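You operate a simulated robot arm through the tools that you are given. There is no shell and no other tool.

Carry out the task below with a simulated robot arm. There is one attempt and no reset: what you move stays moved.

TASK
Turn the star wheel on the drawer cabinet to 2 and lock it.
Fine: loosen the red star knob and pull the red pin; then push the pin in and tighten the knob.

The check looks at the end state, three seconds after you hand in, the way a careful person would. Anything else that was tipped, shoved, dropped, spilled or broken makes it a failure.

THE ROBOT
A 7-joint arm with a two-finger parallel gripper, fixed in place. Base frame: the origin is on the floor under the middle of its stand, x ahead of it, y to its left, z up; the work surface is at about z = 0.86. Lengths are in m, angles in degrees, forces in N, time in s.
It reaches about 1.479 m from its shoulder. Its first joint turns from -166.0 to 166.0 degrees. Payload 4.4 kg.
The tool frame sits at the grasp point between the pads (the TCP): z along the fingers, y along the line on which they close. The tips reach 0.023 m beyond it. Largest opening 0.094 m; finger width 0.038, thickness 0.01; the body of the gripper, 0.054 by 0.096 m, starts 0.039 m behind the TCP.
Orientation is told as [roll, pitch, yaw] about the base's x, y, z axes, in that order, counted from this pose: with the fingers straight down and closing along the base's y, the tool's x points along the base's -x, its y along +y and its z along -z.

THE INTERFACE
- The arm moves only by the tool servo_tool. Its argument "moves" is text: rows parted by semicolons, each of 7 numbers parted by spaces: the shift along the tool's x, y, z in m, then the turn, a rotation vector about the tool's x, y, z in degrees, then the gripper command, from -1 (fully open) to 1 (shut), values between in proportion. In form: x y z rx ry rz fingers; .... A call has 1 to 20 rows; each row shifts and turns the commanded pose from where the row before left it, along the tool's axes as they then stand. Rows are played at 5 a second. More than 0.05 m and 8.6 degrees between two rows, or a gripper value outside its range, and nothing of the call is played. A pose out of reach is approached as far as the arm can. The call stops where the force on the tool passes 50 N (or 10 N more than at its start, if that is more) or the arm is blocked; 0.2 s more then pass. The fingers move at their own pace (about 0.072 m/s each) and stop on an object; they squeeze with about 30 N. The grip force told is the motor's: it shows also when the fingers shut on nothing. Time passes only in rows, and 0.2 s behind the last, so rows that do not move let the fingers close. The reply holds the time, the measured pose of the TCP, the force on the tool along the base axes, the opening and the grip force, in the units named above and with some noise, with the torque about the TCP (base axes, N m) and any sound that the robot's microphone picked up.
- Cameras (640 x 400 px; columns grow to the right, rows downward): "scene" is fixed at [0.2193, 0.5, 1.5792]; the picture's right is [-0.53, -0.85, 0.00], its down [-0.51, 0.32, -0.79] and it looks along [0.67, -0.42, -0.61] (base axes); focal length 318 px, centre (320, 200). "wrist" rides on the gripper at [0.086, 0.016, -0.074] in the tool frame; the picture's right is [-0.18, 0.98, 0.00], its down [-0.58, -0.11, -0.81] and it looks along [-0.79, -0.15, 0.59] (tool axes); focal length 243 px, centre (320, 200). There is no depth. A picture from a camera that has moved, and an enlarged one, comes with that camera's place and axes in the base frame and with its lens.
- get_image(camera): a new picture of that camera. It takes no simulated time.
- zoom(camera, box): a new picture of the part [left, top, right, bottom] of that camera's present view, enlarged. It takes no simulated time.
- sign_off(): hands the job in; it is judged then, once.

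Nothing tells you positions but the pictures and the camera data. Unless the task says otherwise, let go and move clear before handing in.

The tools are called after ">>>" as name(argument=value, ...) on one line, values as JSON. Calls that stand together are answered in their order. servo_tool: Moves the arm, as the interface text tells. Its arguments: {"type":"object","properties":{"moves":{"type":"string"}},"required":["moves"]} The other tools are called the same way: get_image (camera) takes a picture; zoom (camera, box) takes an enlarged picture of a part of a camera's view; sign_off () hands the job in.

At the start:

```text
time_s: 0.0
tcp_pos: [0.7552, 0.1869, 1.1631]
tool_rot: [0.0, 0.0, 0.0]
wrist_force: [-0.3, 0.3, -0.2]
moment: [-0.02, -0.03, -0.01]
width: 0.0944
gripper_force: 0.1
```

scene: 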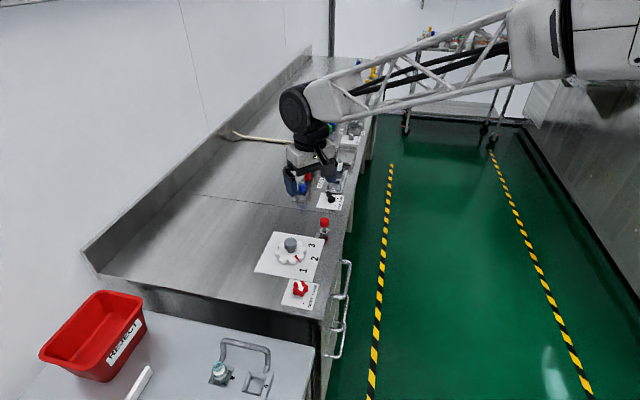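
wrist: 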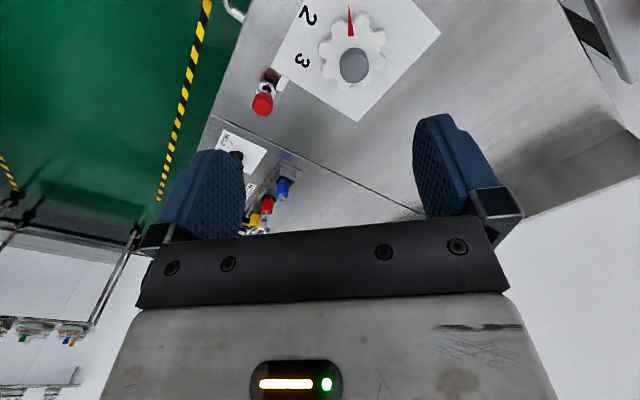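

I see the cabinet top with a white plate carrying a star wheel (numbers 1, 2, 3), a red star knob on a small plate and a red pin next to it. I'll look closer before moving.

>>> zoom(camera="scene", box=[240, 200, 360, 320])

>>> zoom(camera="wrist", box=[200, 0, 460, 160])

>>> zoom(camera="scene", box=[280, 50, 440, 210])

```text
3.33 times, centred on (300, 260) of scene
camera zoom: at [0.2193, 0.5, 1.5792], right [-0.53, -0.85, 0.0], down [-0.51, 0.32, -0.79], along [0.67, -0.42, -0.61], focal length 1060 px, centre (387, 0)
```

zoom: 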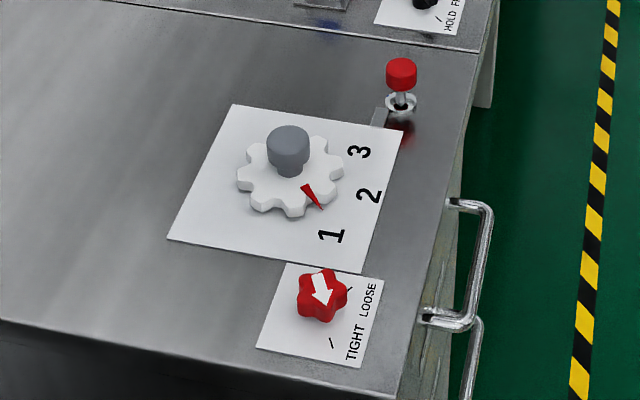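

```text
2.46 times, centred on (330, 80) of wrist
camera zoom: at [0.6684, 0.2017, 1.2363], right [0.18, 0.98, 0.0], down [0.58, -0.11, 0.81], along [0.79, -0.15, -0.59], focal length 597 px, centre (295, 495)
```

zoom: 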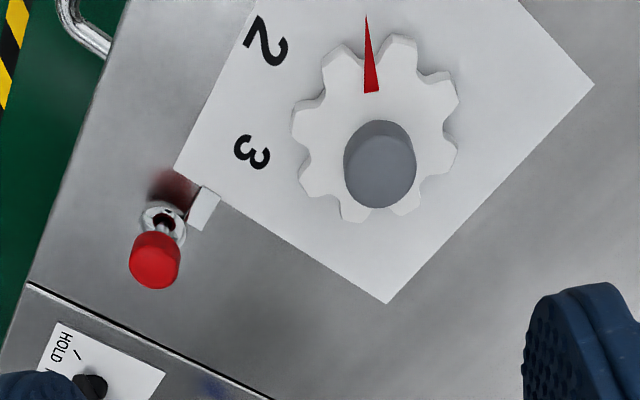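

```text
2.50 times, centred on (360, 130) of scene
camera zoom: at [0.2193, 0.5, 1.5792], right [-0.53, -0.85, 0.0], down [-0.51, 0.32, -0.79], along [0.67, -0.42, -0.61], focal length 795 px, centre (220, 375)
```

zoom: 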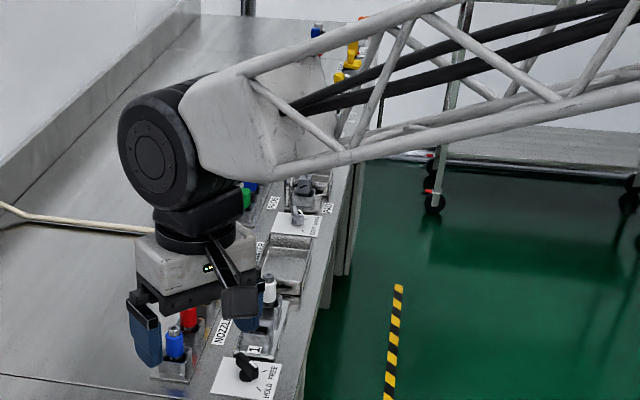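

The wheel (axis near [0.83, 0.22]) points at 1. Label 2 sits 45° counter-clockwise seen from above. The red star knob is near [0.69, 0.267] with its arrow at TIGHT, and the vertical red pin is near [0.856, 0.083]. I'll move the open gripper above the red knob for a closer look.

>>> servo_tool(moves="0.013 0.016 0.03 0 0 0 -1; 0.013 0.016 0.03 0 0 0 -1; 0.013 0.016 0.03 0 0 0 -1; 0.013 0.016 0.03 0 0 0 -1; 0.013 0.016 0.03 0 0 0 -1; 0 0 0 0 0 0 -1")

>>> get_image(camera="wrist")

>>> get_image(camera="scene")

```text
time_s: 1.4
tcp_pos: [0.6899, 0.266, 1.0147]
tool_rot: [0.0, 0.1, 0.1]
wrist_force: [0.0, 0.4, 0.4]
moment: [0.01, -0.03, -0.02]
width: 0.0937
gripper_force: 0.1
```

```text
taken
camera wrist: at [0.6028, 0.2811, 1.0871], right [0.18, 0.98, 0.0], down [0.58, -0.11, 0.81], along [0.79, -0.15, -0.59], focal length 243 px, centre (320, 200)
```

wrist: 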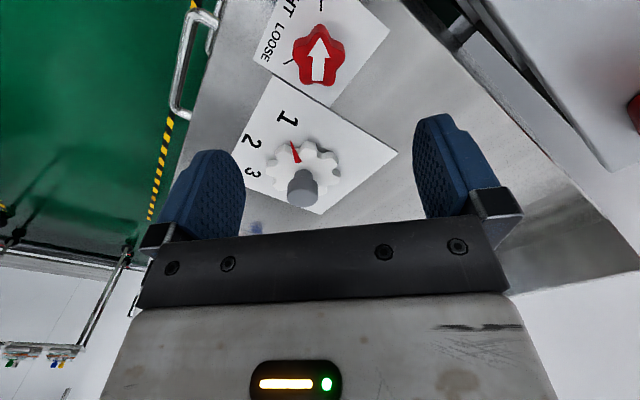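

```text
taken
```

scene: 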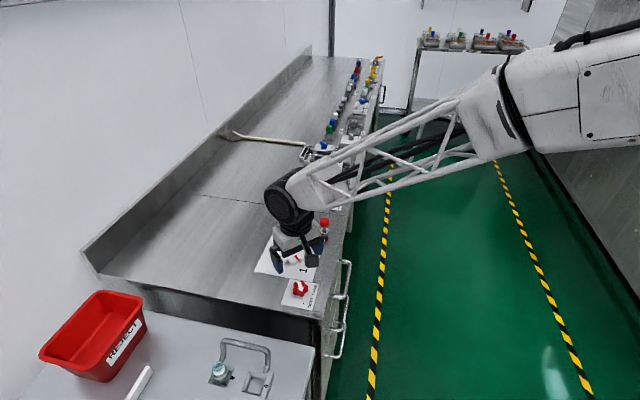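

>>> zoom(camera="wrist", box=[220, 0, 420, 125])

>>> zoom(camera="scene", box=[250, 200, 350, 320])

>>> zoom(camera="wrist", box=[220, 90, 420, 215])

```text
3.20 times, centred on (320, 62) of wrist
camera zoom: at [0.6028, 0.2811, 1.0871], right [0.18, 0.98, 0.0], down [0.58, -0.11, 0.81], along [0.79, -0.15, -0.59], focal length 776 px, centre (320, 640)
```

zoom: 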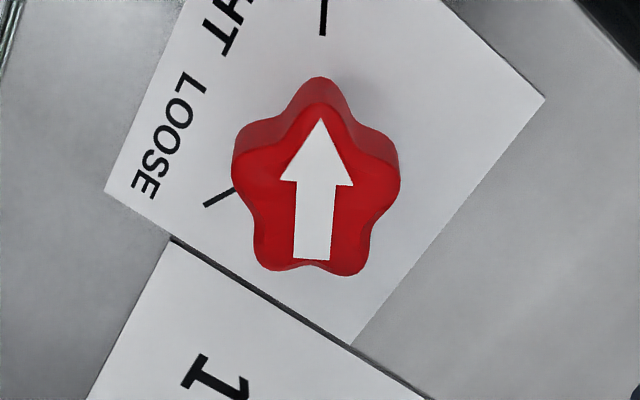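

```text
3.33 times, centred on (300, 260) of scene
camera zoom: at [0.2193, 0.5, 1.5792], right [-0.53, -0.85, 0.0], down [-0.51, 0.32, -0.79], along [0.67, -0.42, -0.61], focal length 1060 px, centre (387, 0)
```

zoom: 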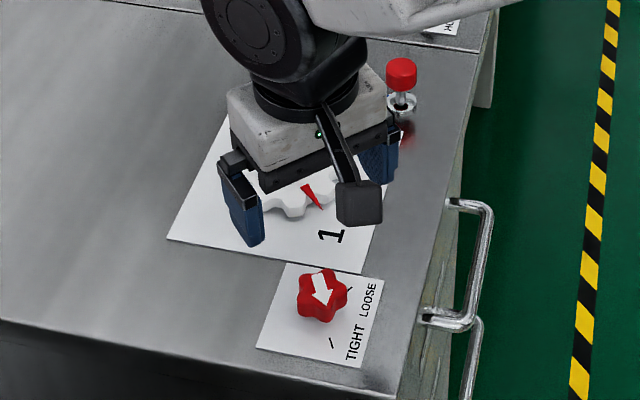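

```text
3.20 times, centred on (320, 152) of wrist
camera zoom: at [0.6028, 0.2811, 1.0871], right [0.18, 0.98, 0.0], down [0.58, -0.11, 0.81], along [0.79, -0.15, -0.59], focal length 776 px, centre (320, 352)
```

zoom: 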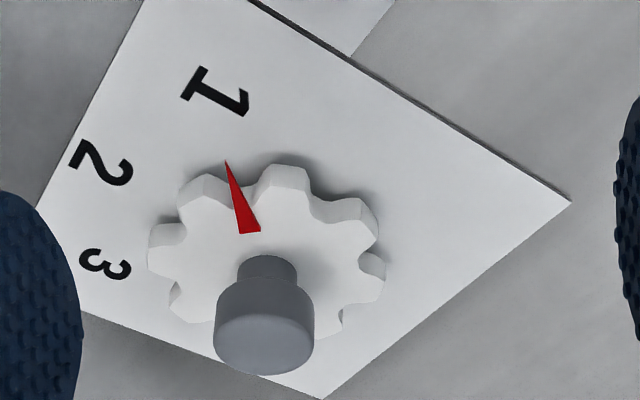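

The red knob is a five-lobe star at about [0.690, 0.265], with its top at z≈0.887. Its arrow is at TIGHT, and LOOSE is about 115° counter-clockwise from above. I'll yaw the gripper to -68° so it closes across a lobe axis, which leaves room to turn, and then look again.

>>> servo_tool(moves="0 0 0.005 0 0 8.5 -1; 0 0 0.005 0 0 8.5 -1; 0 0 0.005 0 0 8.5 -1; 0 0 0.005 0 0 8.5 -1; 0 0 0.005 0 0 8.5 -1; 0 0 0.005 0 0 8.5 -1; 0 0 0.005 0 0 8.5 -1; 0 0 0.005 0 0 8.5 -1; 0 0 0 0 0 0 -1")

>>> get_image(camera="wrist")

>>> zoom(camera="scene", box=[250, 200, 350, 320])

```text
time_s: 3.4
tcp_pos: [0.6901, 0.2668, 0.9723]
tool_rot: [-0.1, -0.1, -68.1]
wrist_force: [0.2, 0.4, 0.6]
moment: [0.02, 0.03, -0.02]
width: 0.0942
gripper_force: 0.1
```

```text
taken
camera wrist: at [0.6733, 0.3517, 1.0455], right [0.98, 0.2, 0.0], down [0.12, -0.58, 0.81], along [0.16, -0.79, -0.59], focal length 243 px, centre (320, 200)
```

wrist: 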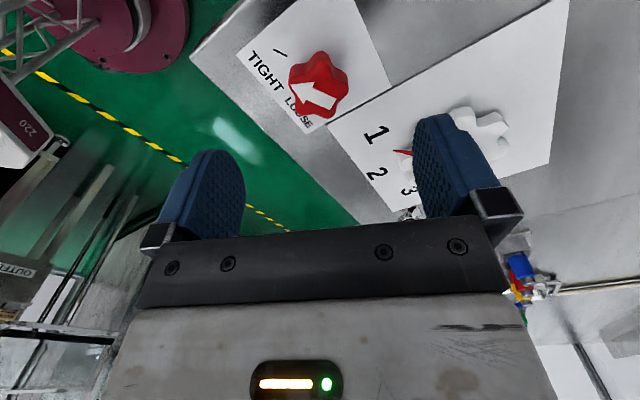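

```text
3.33 times, centred on (300, 260) of scene
camera zoom: at [0.2193, 0.5, 1.5792], right [-0.53, -0.85, 0.0], down [-0.51, 0.32, -0.79], along [0.67, -0.42, -0.61], focal length 1060 px, centre (387, 0)
```

zoom: 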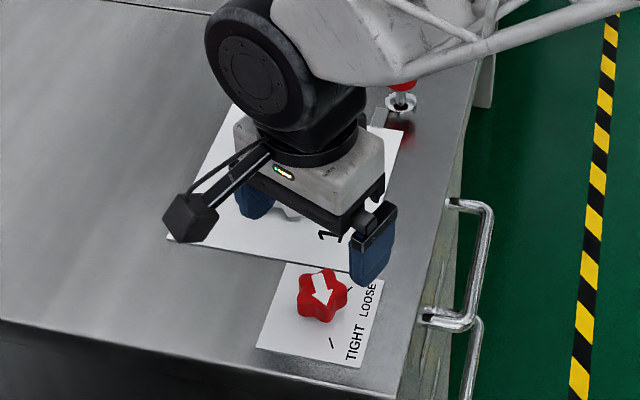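

>>> zoom(camera="wrist", box=[240, 20, 400, 140])

```text
3.33 times, centred on (320, 80) of wrist
camera zoom: at [0.6733, 0.3517, 1.0455], right [0.98, 0.2, 0.0], down [0.12, -0.58, 0.81], along [0.16, -0.79, -0.59], focal length 809 px, centre (320, 600)
```

zoom: 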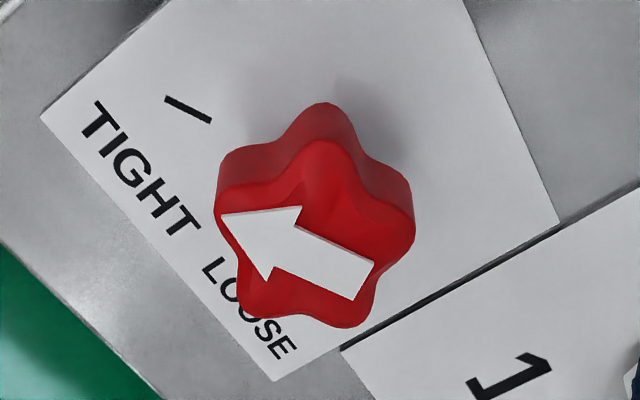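

The gripper's closing axis (22°) now lines up with a lobe axis of the star knob. I'll descend around the knob and leave the fingers open.

>>> servo_tool(moves="-0.0026 -0.001 0.02 0 0 0 -1; 0 0 0.02 0 0 0 -1; 0 0 0.02 0 0 0 -1; 0 0 0.015 0 0 0 -1; 0 0 0.005 0 0 0 -1; 0 0 0 0 0 0 -1")

>>> get_image(camera="wrist")

>>> zoom(camera="scene", box=[250, 200, 350, 320])

```text
time_s: 4.8
tcp_pos: [0.6903, 0.2642, 0.8926]
tool_rot: [0.0, 0.0, -68.0]
wrist_force: [0.4, 0.8, 0.0]
moment: [0.05, -0.01, -0.04]
width: 0.094
gripper_force: 0.0
```

```text
taken
camera wrist: at [0.6722, 0.3488, 0.9669], right [0.98, 0.2, 0.0], down [0.12, -0.58, 0.81], along [0.16, -0.79, -0.59], focal length 243 px, centre (320, 200)
```

wrist: 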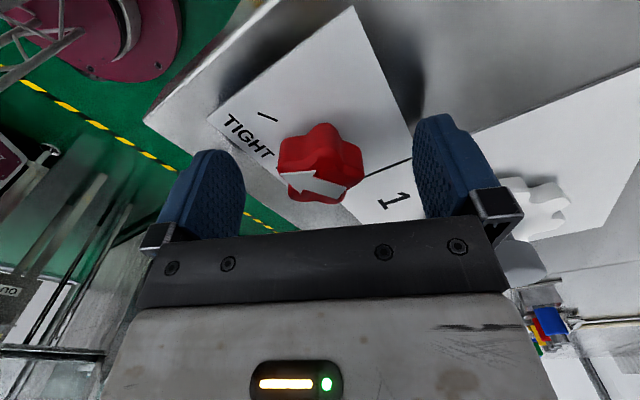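

```text
3.33 times, centred on (300, 260) of scene
camera zoom: at [0.2193, 0.5, 1.5792], right [-0.53, -0.85, 0.0], down [-0.51, 0.32, -0.79], along [0.67, -0.42, -0.61], focal length 1060 px, centre (387, 0)
```

zoom: 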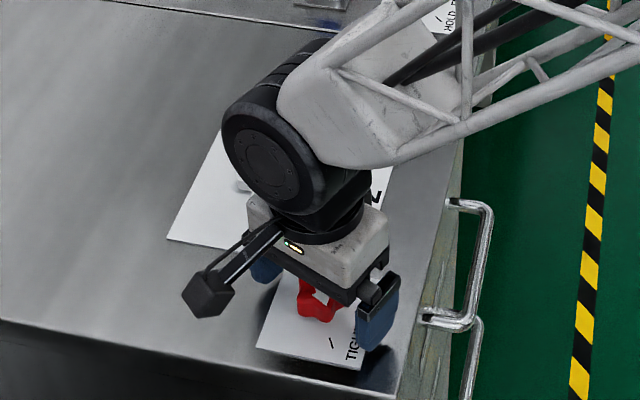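

The knob is centred between the fingers. I'll lower 4 mm and close on it.

>>> servo_tool(moves="0 0 0.004 0 0 0 -1; 0 0 0 0 0 0 0; 0 0 0 0 0 0 1; 0 0 0 0 0 0 1; 0 0 0 0 0 0 1; 0 0 0 0 0 0 1")

>>> get_image(camera="wrist")

```text
time_s: 6.2
tcp_pos: [0.6892, 0.2638, 0.8903]
tool_rot: [0.0, 0.0, -68.0]
wrist_force: [-3.1, -1.2, 0.5]
moment: [0.12, -0.37, 0.02]
width: 0.0385
gripper_force: 45.4
```

```text
taken
camera wrist: at [0.6725, 0.3488, 0.9631], right [0.98, 0.2, 0.0], down [0.12, -0.58, 0.81], along [0.16, -0.79, -0.59], focal length 243 px, centre (320, 200)
```

wrist: 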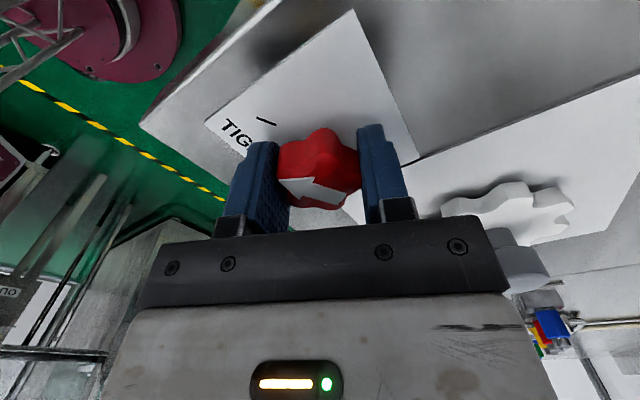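

I have the knob gripped (width 0.0385 m). I'll start turning it counter-clockwise from above and watch force and torque.

>>> servo_tool(moves="0 -0.001 0 0 0 0 1; 0 0 0 0 0 -5 1; 0 0 0 0 0 -5 1; 0 0 0 0 0 -5 1; 0 0 0 0 0 0 1")

>>> get_image(camera="wrist")

```text
time_s: 7.4
tcp_pos: [0.6888, 0.265, 0.89]
tool_rot: [0.1, 0.0, -53.0]
wrist_force: [42.1, 16.5, -8.8]
moment: [-0.68, -0.14, -0.01]
width: 0.0385
gripper_force: 44.6
```

```text
taken
camera wrist: at [0.65, 0.3424, 0.9632], right [0.9, 0.45, 0.0], down [0.26, -0.53, 0.81], along [0.36, -0.72, -0.59], focal length 243 px, centre (320, 200)
```

wrist: 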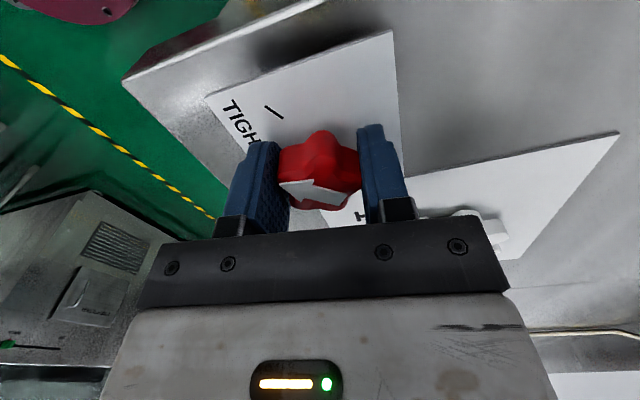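

The knob turns with the gripper, but a side force built up because of my 1 mm shift and the star's off-centre grip. I'll undo the shift and then turn about the knob's own axis, checking the force as I go.

>>> servo_tool(moves="0 0.001 0 0 0 0 1; 0 0 0 0 0 0 1")

```text
time_s: 8.0
tcp_pos: [0.6887, 0.2651, 0.8898]
tool_rot: [-0.1, 0.0, -53.0]
wrist_force: [21.1, -4.9, -0.1]
moment: [-0.13, -0.38, 0.01]
width: 0.0385
gripper_force: 44.8
```

>>> servo_tool(moves="-0.0006 0.0005 0 0 0 0 1; 0 0 0 0 0 0 1")

```text
time_s: 8.6
tcp_pos: [0.6898, 0.2653, 0.8894]
tool_rot: [0.0, 0.0, -53.0]
wrist_force: [-5.7, 1.7, 9.4]
moment: [-0.12, -0.13, 0.01]
width: 0.0386
gripper_force: 45.1
```

The side force is nearly gone. I'll keep turning counter-clockwise in small batches.

>>> servo_tool(moves="0.0001 0 0 0 0 -5 1; 0.0001 0 0 0 0 -5 1; 0.0001 0 0 0 0 -5 1; 0.0001 0 0 0 0 -5 1; 0 0 0 0 0 0 1")

```text
time_s: 9.8
tcp_pos: [0.691, 0.2646, 0.8898]
tool_rot: [0.0, 0.0, -33.1]
wrist_force: [-27.0, -15.4, 17.3]
moment: [0.01, 0.29, 0.0]
width: 0.0384
gripper_force: 44.5
```

>>> servo_tool(moves="0.0004 -0.0008 -0.0004 0 0 0 1; 0 0 0 0 0 0 1")

>>> get_image(camera="wrist")

```text
time_s: 10.4
tcp_pos: [0.6901, 0.2653, 0.8892]
tool_rot: [0.0, 0.0, -32.9]
wrist_force: [3.1, -6.0, -9.6]
moment: [0.01, 0.39, 0.01]
width: 0.0384
gripper_force: 44.9
```

```text
taken
camera wrist: at [0.6262, 0.3239, 0.9629], right [0.69, 0.72, 0.0], down [0.43, -0.41, 0.81], along [0.58, -0.56, -0.59], focal length 243 px, centre (320, 200)
```

wrist: 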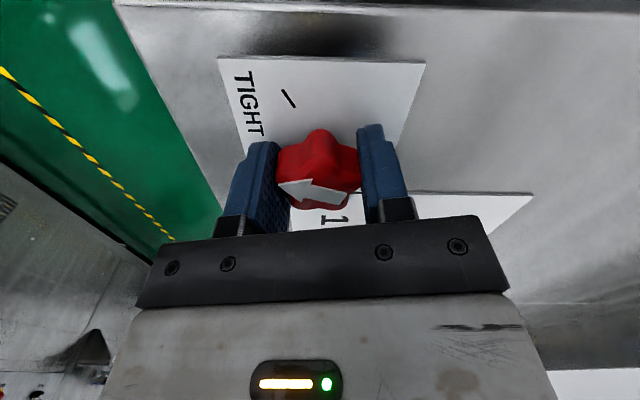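

>>> servo_tool(moves="0.0002 0 0 0 0 -5 1; 0.0002 0 0 0 0 -5 1; 0.0002 0 0 0 0 -5 1; 0.0002 0 0 0 0 -5 1; 0 0 0 0 0 0 1")

```text
time_s: 11.6
tcp_pos: [0.6904, 0.2645, 0.8896]
tool_rot: [0.0, 0.0, -13.1]
wrist_force: [17.1, 9.9, -9.2]
moment: [-0.18, 0.23, -0.02]
width: 0.038
gripper_force: 44.7
```

>>> servo_tool(moves="-0.0004 0.0004 0.0002 0 0 0 1; 0.0001 0 0 0 0 -5 1; 0.0001 0 0 0 0 -5 1; 0.0001 0 0 0 0 -5 1; 0.0001 0 0 0 0 -5 1; 0 0 0 0 0 0 1")

```text
time_s: 13.0
tcp_pos: [0.6899, 0.2653, 0.8902]
tool_rot: [0.0, -0.1, 7.0]
wrist_force: [18.8, -11.2, 6.3]
moment: [-0.68, 0.61, 0.02]
width: 0.0383
gripper_force: 45.4
```

>>> servo_tool(moves="-0.0005 -0.0004 0 0 0 0 1; 0 0 0 0 0 -5 1; 0 0 0 0 0 -5 1; 0 0 0 0 0 -5 1; 0 0 0 0 0 0 1")

>>> get_image(camera="wrist")

```text
time_s: 14.2
tcp_pos: [0.6904, 0.2662, 0.8887]
tool_rot: [0.0, 0.0, 22.1]
wrist_force: [-8.2, 0.0, 28.7]
moment: [0.25, 0.19, -0.02]
width: 0.0383
gripper_force: 45.0
```

```text
taken
camera wrist: at [0.6036, 0.2462, 0.9623], right [-0.2, 0.98, 0.0], down [0.58, 0.12, 0.81], along [0.79, 0.16, -0.59], focal length 243 px, centre (320, 200)
```

wrist: 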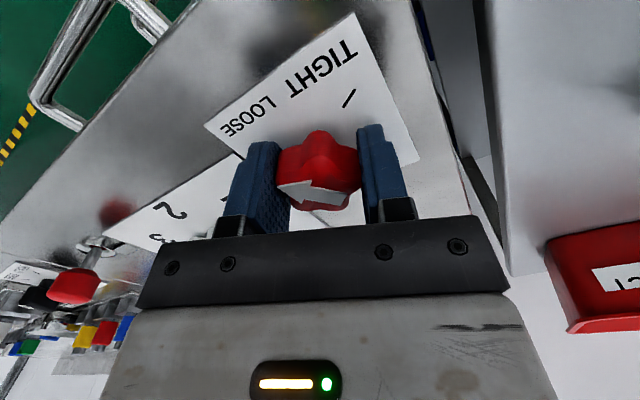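

>>> servo_tool(moves="0 0 -0.0006 0 0 0 1; 0 0 0 0 0 -5 1; 0 0 0 0 0 -5 1; 0 0 0 0 0 -5 1; 0 0 0 0 0 -5 1; 0 0 0 0 0 0 1")

>>> get_image(camera="wrist")

```text
time_s: 15.6
tcp_pos: [0.6898, 0.2656, 0.8893]
tool_rot: [0.0, 0.1, 42.1]
wrist_force: [12.9, 14.8, -7.5]
moment: [-0.24, -0.38, -0.02]
width: 0.0382
gripper_force: 45.1
```

```text
taken
camera wrist: at [0.6145, 0.2178, 0.9623], right [-0.52, 0.85, 0.0], down [0.5, 0.31, 0.81], along [0.69, 0.42, -0.59], focal length 243 px, centre (320, 200)
```

wrist: 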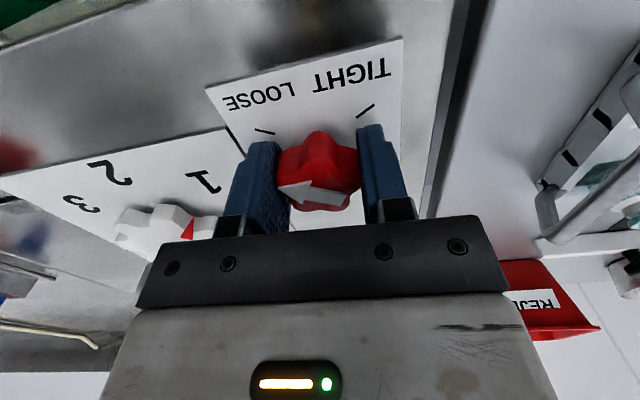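

>>> zoom(camera="wrist", box=[200, 60, 420, 220])

```text
2.50 times, centred on (310, 140) of wrist
camera zoom: at [0.6145, 0.2178, 0.9623], right [-0.52, 0.85, 0.0], down [0.5, 0.31, 0.81], along [0.69, 0.42, -0.59], focal length 606 px, centre (345, 350)
```

zoom: 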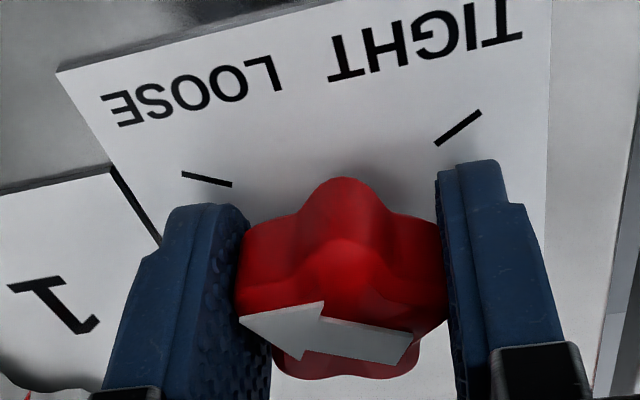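

The tick marks work out to TIGHT at 165° and LOOSE at 285°, a 120° turn. The arrow is at about 275°, so roughly 10° remain.

>>> servo_tool(moves="0.0000 0.0003 0.0001 0 0 0 1; -0.0002 0.0001 0 0 0 -4 1; 0 0 0 0 0 -4 1; 0 0 0 0 0 -3 1; 0 0 0 0 0 0 1")

>>> zoom(camera="wrist", box=[200, 60, 420, 220])

```text
time_s: 16.8
tcp_pos: [0.6892, 0.2662, 0.8887]
tool_rot: [0.1, 0.2, 53.1]
wrist_force: [2.7, -15.8, -9.0]
moment: [-0.63, -0.19, -0.44]
width: 0.0384
gripper_force: 45.2
```

```text
2.50 times, centred on (310, 140) of wrist
camera zoom: at [0.6244, 0.204, 0.9625], right [-0.67, 0.74, 0.0], down [0.44, 0.4, 0.81], along [0.59, 0.54, -0.59], focal length 606 px, centre (345, 350)
```

zoom: 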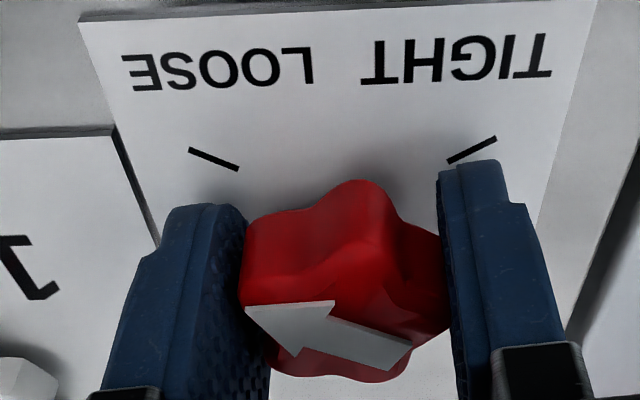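

A -0.44 N m reaction shows the knob has reached its loose stop. I'll relax slightly, open, rise straight up and check the arrow.

>>> servo_tool(moves="0 0 0 0 0 2 1; 0 0 0 0 0 0 -1; 0 0 0 0 0 0 -1; 0 0 0 0 0 0 -1; 0 0 -0.02 0 0 0 -1; 0 0 -0.04 0 0 0 -1; 0 0 -0.04 0 0 0 -1; 0 0 0 0 0 0 -1")

>>> get_image(camera="wrist")

>>> zoom(camera="scene", box=[250, 200, 350, 320])

```text
time_s: 18.6
tcp_pos: [0.6888, 0.2642, 0.9928]
tool_rot: [0.0, 0.0, 51.0]
wrist_force: [-0.4, 0.0, -0.8]
moment: [0.03, 0.03, 0.02]
width: 0.0938
gripper_force: 0.2
```

```text
taken
camera wrist: at [0.6224, 0.2062, 1.066], right [-0.65, 0.76, 0.0], down [0.45, 0.38, 0.81], along [0.61, 0.52, -0.59], focal length 243 px, centre (320, 200)
```

wrist: 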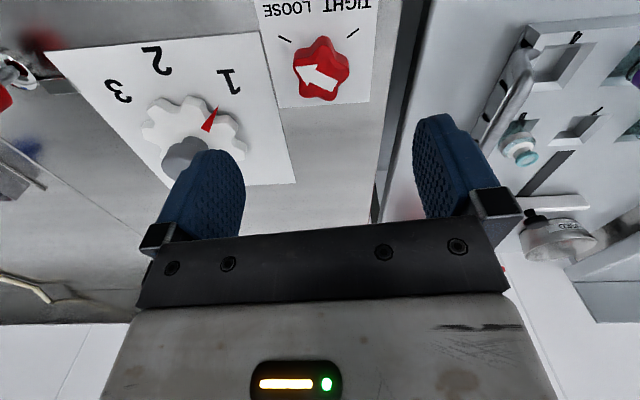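

```text
3.33 times, centred on (300, 260) of scene
camera zoom: at [0.2193, 0.5, 1.5792], right [-0.53, -0.85, 0.0], down [-0.51, 0.32, -0.79], along [0.67, -0.42, -0.61], focal length 1060 px, centre (387, 0)
```

zoom: 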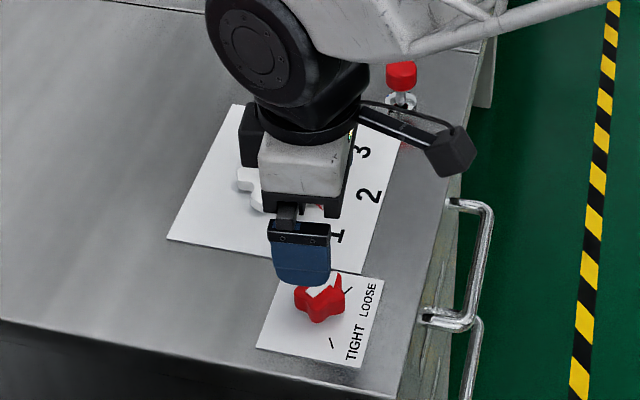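

The arrow is on LOOSE. Next I'll square the gripper up and move over the red pin near [0.856, 0.083] for a close look.

>>> servo_tool(moves="0 0 -0.003 0 0 8.5 -1; 0 0 -0.003 0 0 8.5 -1; 0 0 -0.003 0 0 8.5 -1; 0 0 -0.003 0 0 8.5 -1; 0 0 -0.003 0 0 8.5 -1; 0 0 -0.003 0 0 8.5 -1; -0.0279 -0.03 0 0 0 0 -1; -0.0279 -0.03 0 0 0 0 -1; -0.0279 -0.03 0 0 0 0 -1; -0.0279 -0.03 0 0 0 0 -1; -0.0279 -0.03 0 0 0 0 -1; -0.0279 -0.03 0 0 0 0 -1; 0 0 0 0 0 0 -1")

>>> get_image(camera="wrist")

>>> get_image(camera="scene")

```text
time_s: 21.4
tcp_pos: [0.856, 0.0825, 1.0064]
tool_rot: [0.0, 0.0, -0.1]
wrist_force: [-1.1, -0.1, 0.4]
moment: [0.0, 0.01, 0.02]
width: 0.094
gripper_force: 0.0
```

```text
taken
camera wrist: at [0.7696, 0.097, 1.0796], right [0.18, 0.98, 0.0], down [0.58, -0.11, 0.81], along [0.79, -0.15, -0.59], focal length 243 px, centre (320, 200)
```

wrist: 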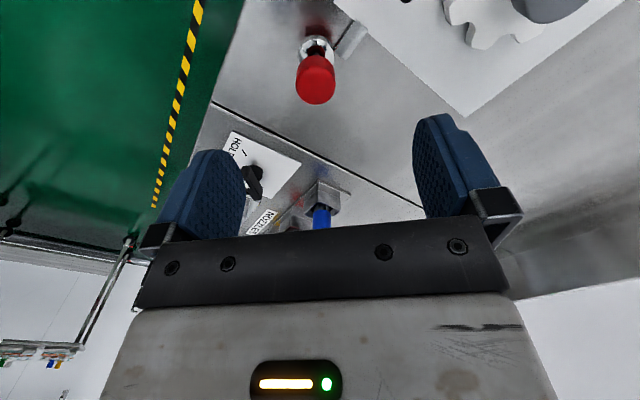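

```text
taken
```

scene: 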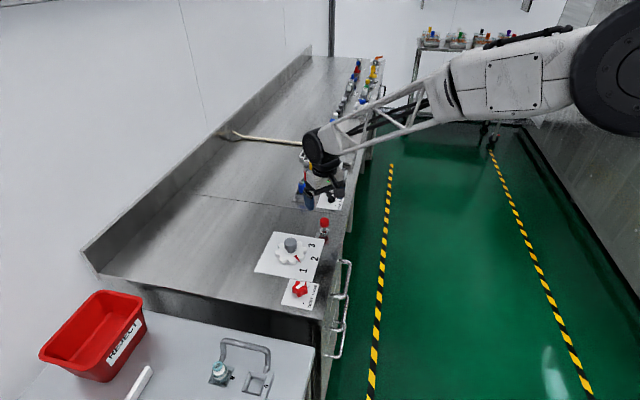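

>>> zoom(camera="wrist", box=[250, 0, 400, 110])

>>> zoom(camera="scene", box=[270, 200, 360, 320])

```text
3.64 times, centred on (325, 55) of wrist
camera zoom: at [0.7696, 0.097, 1.0796], right [0.18, 0.98, 0.0], down [0.58, -0.11, 0.81], along [0.79, -0.15, -0.59], focal length 882 px, centre (302, 727)
```

zoom: 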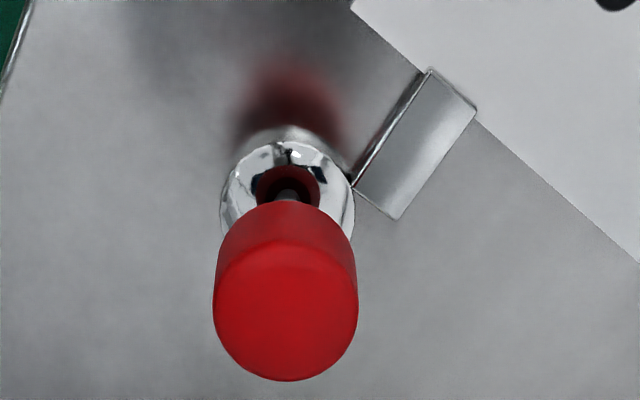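

```text
3.33 times, centred on (315, 260) of scene
camera zoom: at [0.2193, 0.5, 1.5792], right [-0.53, -0.85, 0.0], down [-0.51, 0.32, -0.79], along [0.67, -0.42, -0.61], focal length 1060 px, centre (337, 0)
```

zoom: 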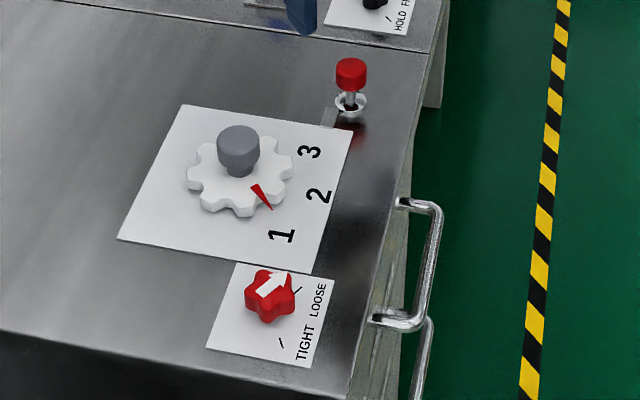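

The pin's red cap is about 27 mm wide, centred near [0.855, 0.079], with its top near z≈0.917 above a chrome collar. I'll descend around the cap with the fingers open.

>>> servo_tool(moves="0.001 -0.003 0.025 0 0 0 -1; 0 0 0.025 0 0 0 -1; 0 0 0.02 0 0 0 -1; 0 0 0.012 0 0 0 -1; 0 0 0 0 0 0 -1")

>>> get_image(camera="wrist")

>>> zoom(camera="scene", box=[280, 180, 370, 280])

```text
time_s: 22.6
tcp_pos: [0.8557, 0.082, 0.9244]
tool_rot: [0.0, 0.0, 0.0]
wrist_force: [-0.6, -0.2, 1.1]
moment: [0.01, 0.02, -0.01]
width: 0.0941
gripper_force: 0.1
```

```text
taken
camera wrist: at [0.7693, 0.0963, 0.998], right [0.18, 0.98, 0.0], down [0.58, -0.11, 0.81], along [0.79, -0.15, -0.59], focal length 243 px, centre (320, 200)
```

wrist: 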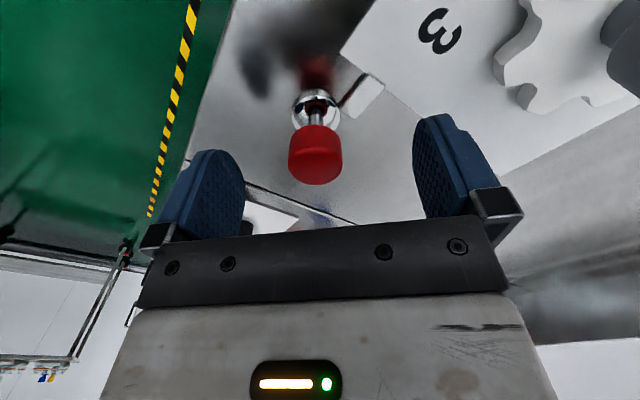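

```text
4.00 times, centred on (325, 230) of scene
camera zoom: at [0.2193, 0.5, 1.5792], right [-0.53, -0.85, 0.0], down [-0.51, 0.32, -0.79], along [0.67, -0.42, -0.61], focal length 1273 px, centre (300, 80)
```

zoom: 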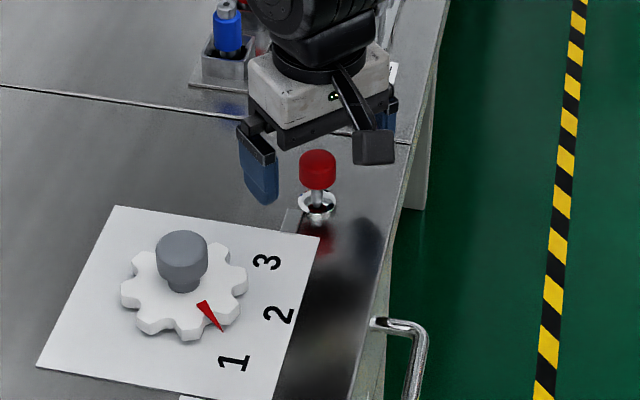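

The cap is still about 2.5 mm off-centre toward -y. I'll correct that and settle before descending the rest of the way.

>>> servo_tool(moves="0 -0.0025 0 0 0 0 -1; 0 0 0 0 0 0 -1; 0 0 0 0 0 0 -1")

>>> zoom(camera="wrist", box=[240, 60, 400, 200])

```text
time_s: 23.4
tcp_pos: [0.8557, 0.0786, 0.9249]
tool_rot: [0.1, 0.0, 0.0]
wrist_force: [0.2, 0.0, 0.1]
moment: [0.01, 0.0, 0.0]
width: 0.094
gripper_force: 0.1
```

```text
2.86 times, centred on (320, 130) of wrist
camera zoom: at [0.7694, 0.0933, 0.9985], right [0.18, 0.98, 0.0], down [0.58, -0.11, 0.81], along [0.79, -0.15, -0.59], focal length 693 px, centre (320, 400)
```

zoom: 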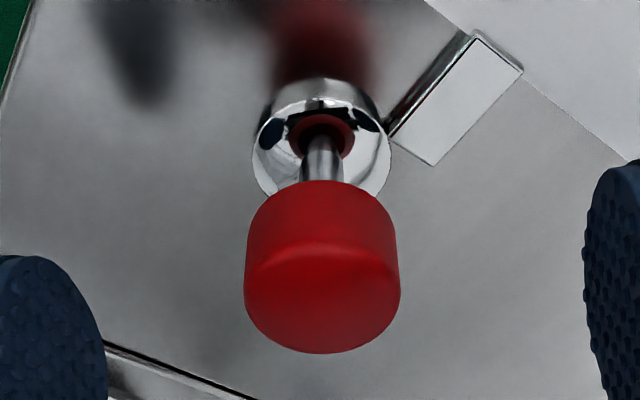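

The cap is centred between the fingers and I estimate its top at z≈0.91. I'll go down to TCP z≈0.907 and grip it.

>>> servo_tool(moves="-0.0015 0 0.01 0 0 0 -1; 0 0 0.0075 0 0 0 -1; 0 0 0 0 0 0 -1; 0 0 0 0 0 0 0; 0 0 0 0 0 0 0.6; 0 0 0 0 0 0 1; 0 0 0 0 0 0 1; 0 0 0 0 0 0 1")

>>> get_image(camera="wrist")

>>> zoom(camera="scene", box=[280, 180, 370, 280])

```text
time_s: 25.2
tcp_pos: [0.8568, 0.0786, 0.909]
tool_rot: [0.0, 0.0, 0.0]
wrist_force: [-1.8, -36.1, 0.1]
moment: [-0.63, -0.03, -0.22]
width: 0.0292
gripper_force: 45.0
```

```text
taken
camera wrist: at [0.771, 0.0926, 0.9815], right [0.18, 0.98, 0.0], down [0.58, -0.11, 0.81], along [0.79, -0.15, -0.59], focal length 243 px, centre (320, 200)
```

wrist: 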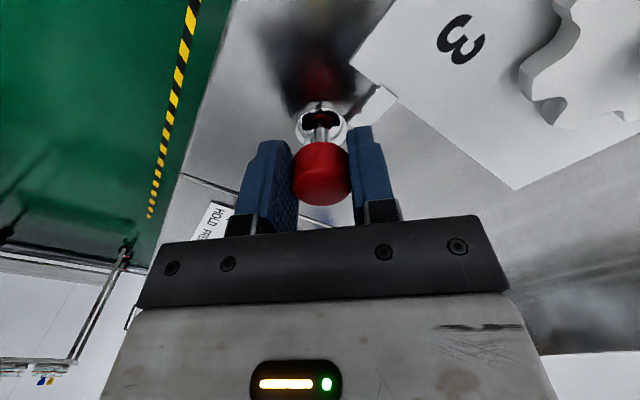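

```text
4.00 times, centred on (325, 230) of scene
camera zoom: at [0.2193, 0.5, 1.5792], right [-0.53, -0.85, 0.0], down [-0.51, 0.32, -0.79], along [0.67, -0.42, -0.61], focal length 1273 px, centre (300, 80)
```

zoom: 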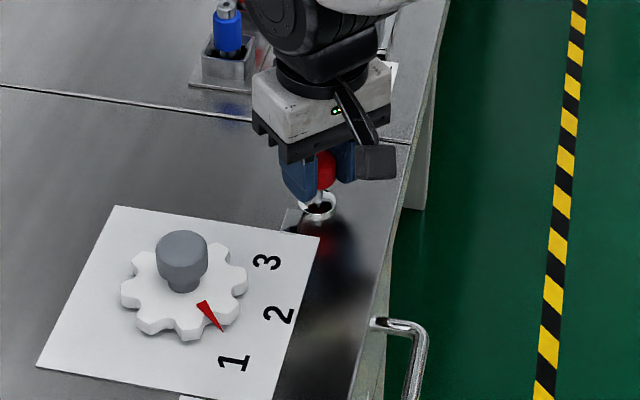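

The cap is gripped (width 0.029 m). I'll relieve the sideways load by shifting about 1.1 mm toward -y.

>>> servo_tool(moves="0 -0.0011 0 0 0 0 1; 0 0 0 0 0 0 1; 0 0 0 0 0 0 1")

```text
time_s: 26.0
tcp_pos: [0.8571, 0.0782, 0.9089]
tool_rot: [0.0, 0.0, -0.2]
wrist_force: [16.1, -38.8, -2.0]
moment: [-0.69, 0.0, -0.18]
width: 0.0293
gripper_force: 44.6
```

>>> zoom(camera="wrist", box=[230, 90, 410, 220])

>>> zoom(camera="scene", box=[300, 200, 350, 250])

```text
3.08 times, centred on (320, 155) of wrist
camera zoom: at [0.7709, 0.0925, 0.982], right [0.18, 0.98, 0.0], down [0.58, -0.11, 0.81], along [0.79, -0.15, -0.59], focal length 746 px, centre (320, 338)
```

zoom: 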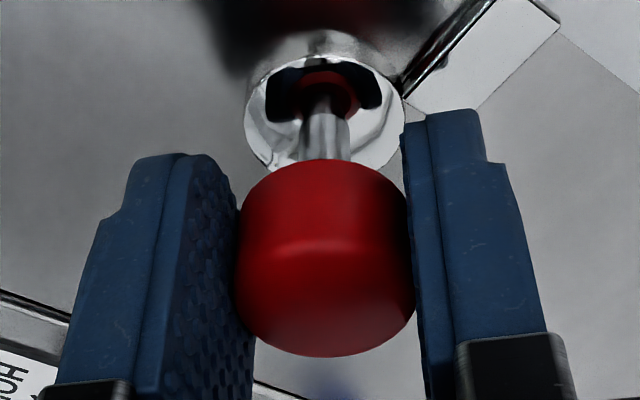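

```text
8.00 times, centred on (325, 225) of scene
camera zoom: at [0.2193, 0.5, 1.5792], right [-0.53, -0.85, 0.0], down [-0.51, 0.32, -0.79], along [0.67, -0.42, -0.61], focal length 2545 px, centre (280, 0)
```

zoom: 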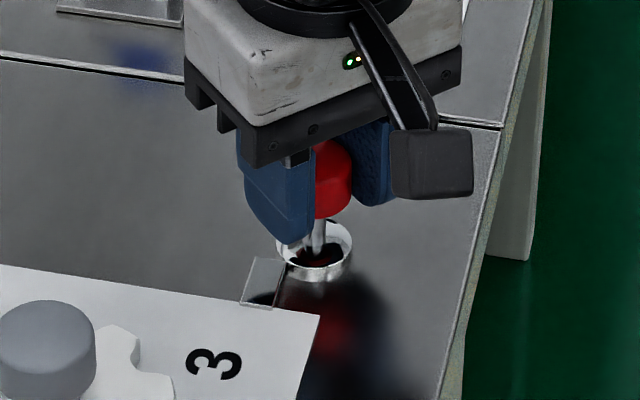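

Both pads touch the cap, but there's still a sideways load. I'll open slightly, let the arm settle at the shifted pose, and re-grip.

>>> servo_tool(moves="0 0 0 0 0 0 0.1; 0 0 0 0 0 0 0.1; 0 0 0 0 0 0 0.1")

>>> zoom(camera="wrist", box=[230, 90, 410, 220])

```text
time_s: 26.8
tcp_pos: [0.8558, 0.0787, 0.9086]
tool_rot: [0.0, 0.0, 0.0]
wrist_force: [0.1, 0.8, 0.2]
moment: [-0.03, -0.02, 0.01]
width: 0.0422
gripper_force: 0.0
```

```text
3.08 times, centred on (320, 155) of wrist
camera zoom: at [0.7704, 0.0932, 0.9818], right [0.18, 0.98, 0.0], down [0.58, -0.11, 0.81], along [0.79, -0.15, -0.59], focal length 746 px, centre (320, 338)
```

zoom: 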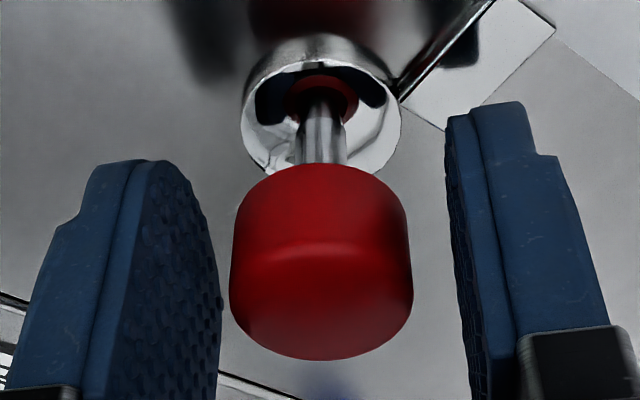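

>>> servo_tool(moves="0 -0.001 0 0 0 0 0.1; 0 0 0 0 0 0 0.1; 0 0 0 0 0 0 0.1")

>>> zoom(camera="wrist", box=[230, 90, 410, 220])

```text
time_s: 27.6
tcp_pos: [0.8571, 0.0777, 0.9089]
tool_rot: [0.1, -0.1, -0.1]
wrist_force: [-0.5, 0.0, -0.7]
moment: [0.01, 0.0, -0.04]
width: 0.0423
gripper_force: 0.0
```

```text
3.08 times, centred on (320, 155) of wrist
camera zoom: at [0.7703, 0.092, 0.9815], right [0.18, 0.98, 0.0], down [0.58, -0.11, 0.81], along [0.79, -0.15, -0.59], focal length 746 px, centre (320, 338)
```

zoom: 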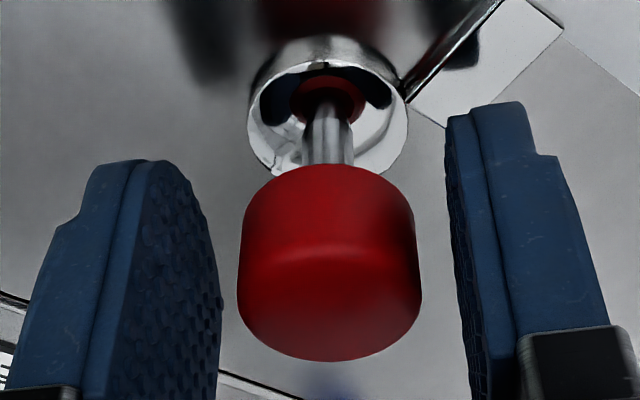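

The cap has shifted by the expected amount. Re-gripping.

>>> servo_tool(moves="0 0 0 0 0 0 0.5; 0 0 0 0 0 0 1; 0 0 0 0 0 0 1; 0 0 0 0 0 0 1")

```text
time_s: 28.6
tcp_pos: [0.8567, 0.0785, 0.9081]
tool_rot: [0.1, -0.1, 0.0]
wrist_force: [0.5, 13.1, -0.6]
moment: [0.24, -0.07, 0.08]
width: 0.0292
gripper_force: 45.2
```

The side load is now small (13 N). I'll pull the pin up in small steps.

>>> servo_tool(moves="0 0.0003 -0.002 0 0 0 1; 0 0 -0.002 0 0 0 1; 0 0 -0.002 0 0 0 1; 0 0 0 0 0 0 1")

>>> zoom(camera="wrist", box=[230, 90, 410, 220])

>>> zoom(camera="scene", box=[300, 200, 350, 250])

```text
time_s: 29.6
tcp_pos: [0.8561, 0.0772, 0.9125]
tool_rot: [0.0, 0.1, 0.0]
wrist_force: [-17.6, -0.1, -0.4]
moment: [-0.05, 0.43, -0.03]
width: 0.0292
gripper_force: 44.9
```

```text
3.08 times, centred on (320, 155) of wrist
camera zoom: at [0.7704, 0.0924, 0.9861], right [0.18, 0.98, 0.0], down [0.58, -0.11, 0.81], along [0.79, -0.15, -0.59], focal length 746 px, centre (320, 338)
```

zoom: 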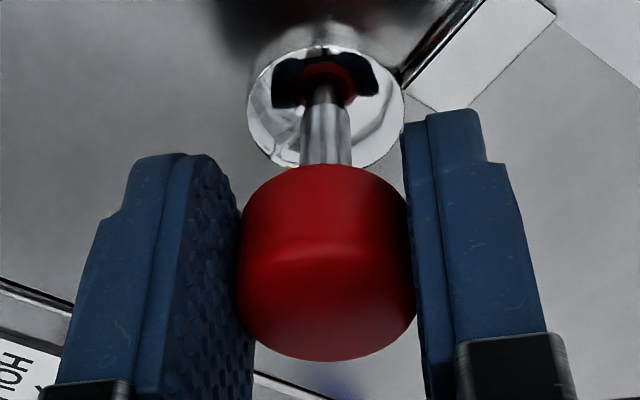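

```text
8.00 times, centred on (325, 225) of scene
camera zoom: at [0.2193, 0.5, 1.5792], right [-0.53, -0.85, 0.0], down [-0.51, 0.32, -0.79], along [0.67, -0.42, -0.61], focal length 2545 px, centre (280, 0)
```

zoom: 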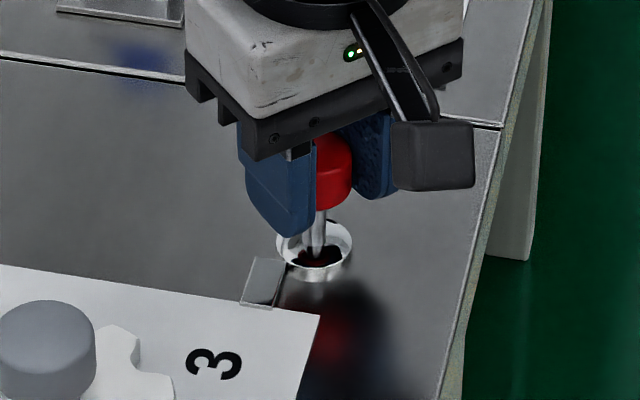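

The cap rises with the gripper at little force, so the pin is pulling out. I'll continue upward and watch for a stop.

>>> servo_tool(moves="0.0005 0 -0.002 0 0 0 1; 0 0 -0.002 0 0 0 1; 0 0 -0.002 0 0 0 1; 0 0 -0.002 0 0 0 1; 0 0 0 0 0 0 1")

>>> zoom(camera="scene", box=[300, 200, 350, 250])

```text
time_s: 30.8
tcp_pos: [0.8574, 0.0767, 0.9216]
tool_rot: [0.0, 0.0, 0.0]
wrist_force: [-22.8, 12.1, -1.2]
moment: [0.24, 0.74, 0.11]
width: 0.0291
gripper_force: 44.3
```

```text
8.00 times, centred on (325, 225) of scene
camera zoom: at [0.2193, 0.5, 1.5792], right [-0.53, -0.85, 0.0], down [-0.51, 0.32, -0.79], along [0.67, -0.42, -0.61], focal length 2545 px, centre (280, 0)
```

zoom: 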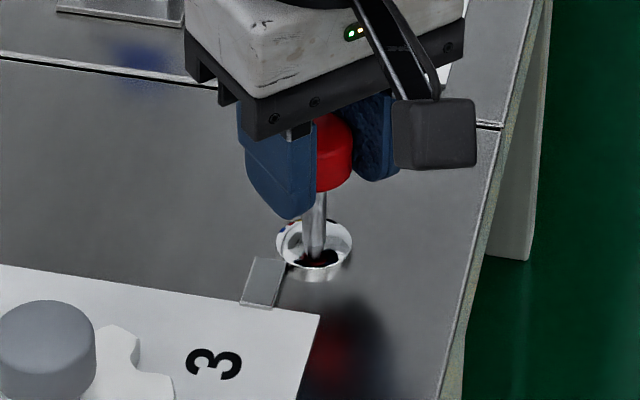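

>>> servo_tool(moves="0.0007 0.0003 -0.002 0 0 0 1; 0 0 -0.002 0 0 0 1; 0 0 -0.002 0 0 0 1; 0 0 0 0 0 0 1")

>>> zoom(camera="scene", box=[300, 200, 350, 250])

>>> zoom(camera="wrist", box=[230, 70, 410, 220])

```text
time_s: 31.8
tcp_pos: [0.8574, 0.0774, 0.928]
tool_rot: [0.0, 0.0, 0.0]
wrist_force: [15.3, 17.2, -24.4]
moment: [0.27, -0.13, 0.07]
width: 0.0295
gripper_force: 44.6
```

```text
8.00 times, centred on (325, 225) of scene
camera zoom: at [0.2193, 0.5, 1.5792], right [-0.53, -0.85, 0.0], down [-0.51, 0.32, -0.79], along [0.67, -0.42, -0.61], focal length 2545 px, centre (280, 0)
```

zoom: 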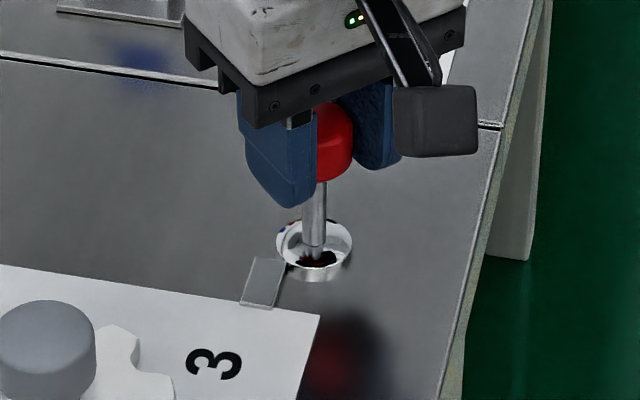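

```text
2.67 times, centred on (320, 145) of wrist
camera zoom: at [0.7701, 0.0924, 1.0019], right [0.18, 0.98, 0.0], down [0.58, -0.11, 0.81], along [0.79, -0.15, -0.59], focal length 647 px, centre (320, 347)
```

zoom: 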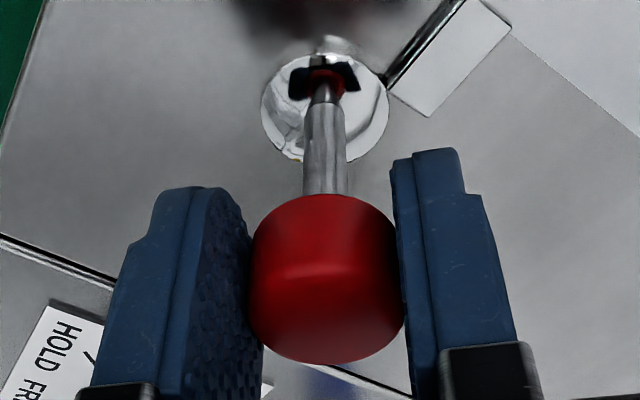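

A downward pull of 24 N has appeared after about 20 mm of travel, probably the end stop. I'll probe 1 mm more to confirm.

>>> servo_tool(moves="-0.0003 0.0003 -0.0007 0 0 0 1; 0 0 0 0 0 0 1")

```text
time_s: 32.4
tcp_pos: [0.8564, 0.0776, 0.9283]
tool_rot: [-0.1, 0.2, 0.0]
wrist_force: [7.1, 6.3, -27.2]
moment: [0.08, 0.03, 0.03]
width: 0.0294
gripper_force: 45.2
```

The stop is confirmed at about 20 mm. I'll unload slightly, release, and check that the pin stays out.

>>> servo_tool(moves="0 0 0.0007 0 0 0 1; 0 0 0 0 0 0 0.5; 0 0 0 0 0 0 0.1; 0 0 0 0 0 0 -1; 0 0 0 0 0 0 -1; 0 0 0 0 0 0 -1; 0 0 0 0 0 0 -1")

>>> zoom(camera="scene", box=[280, 180, 370, 280])

>>> zoom(camera="wrist", box=[230, 70, 410, 220])

```text
time_s: 34.0
tcp_pos: [0.8558, 0.0782, 0.9295]
tool_rot: [0.0, 0.0, 0.0]
wrist_force: [-0.9, -0.7, 0.1]
moment: [-0.02, 0.04, 0.01]
width: 0.094
gripper_force: 0.0
```

```text
4.00 times, centred on (325, 230) of scene
camera zoom: at [0.2193, 0.5, 1.5792], right [-0.53, -0.85, 0.0], down [-0.51, 0.32, -0.79], along [0.67, -0.42, -0.61], focal length 1273 px, centre (300, 80)
```

zoom: 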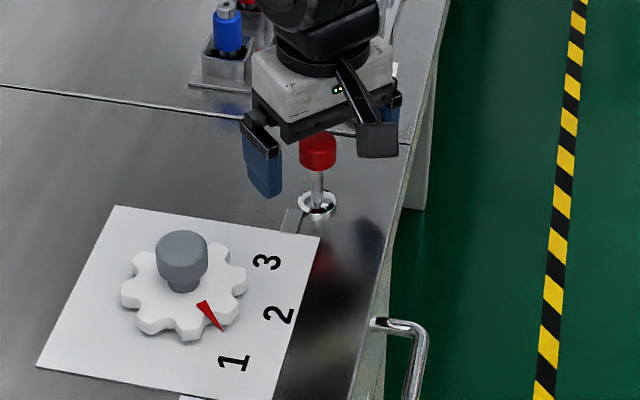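

```text
2.67 times, centred on (320, 145) of wrist
camera zoom: at [0.7701, 0.0926, 1.0021], right [0.18, 0.98, 0.0], down [0.58, -0.11, 0.81], along [0.79, -0.15, -0.59], focal length 647 px, centre (320, 347)
```

zoom: 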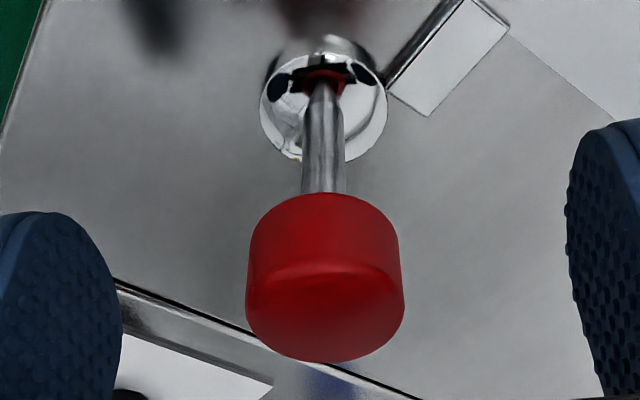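

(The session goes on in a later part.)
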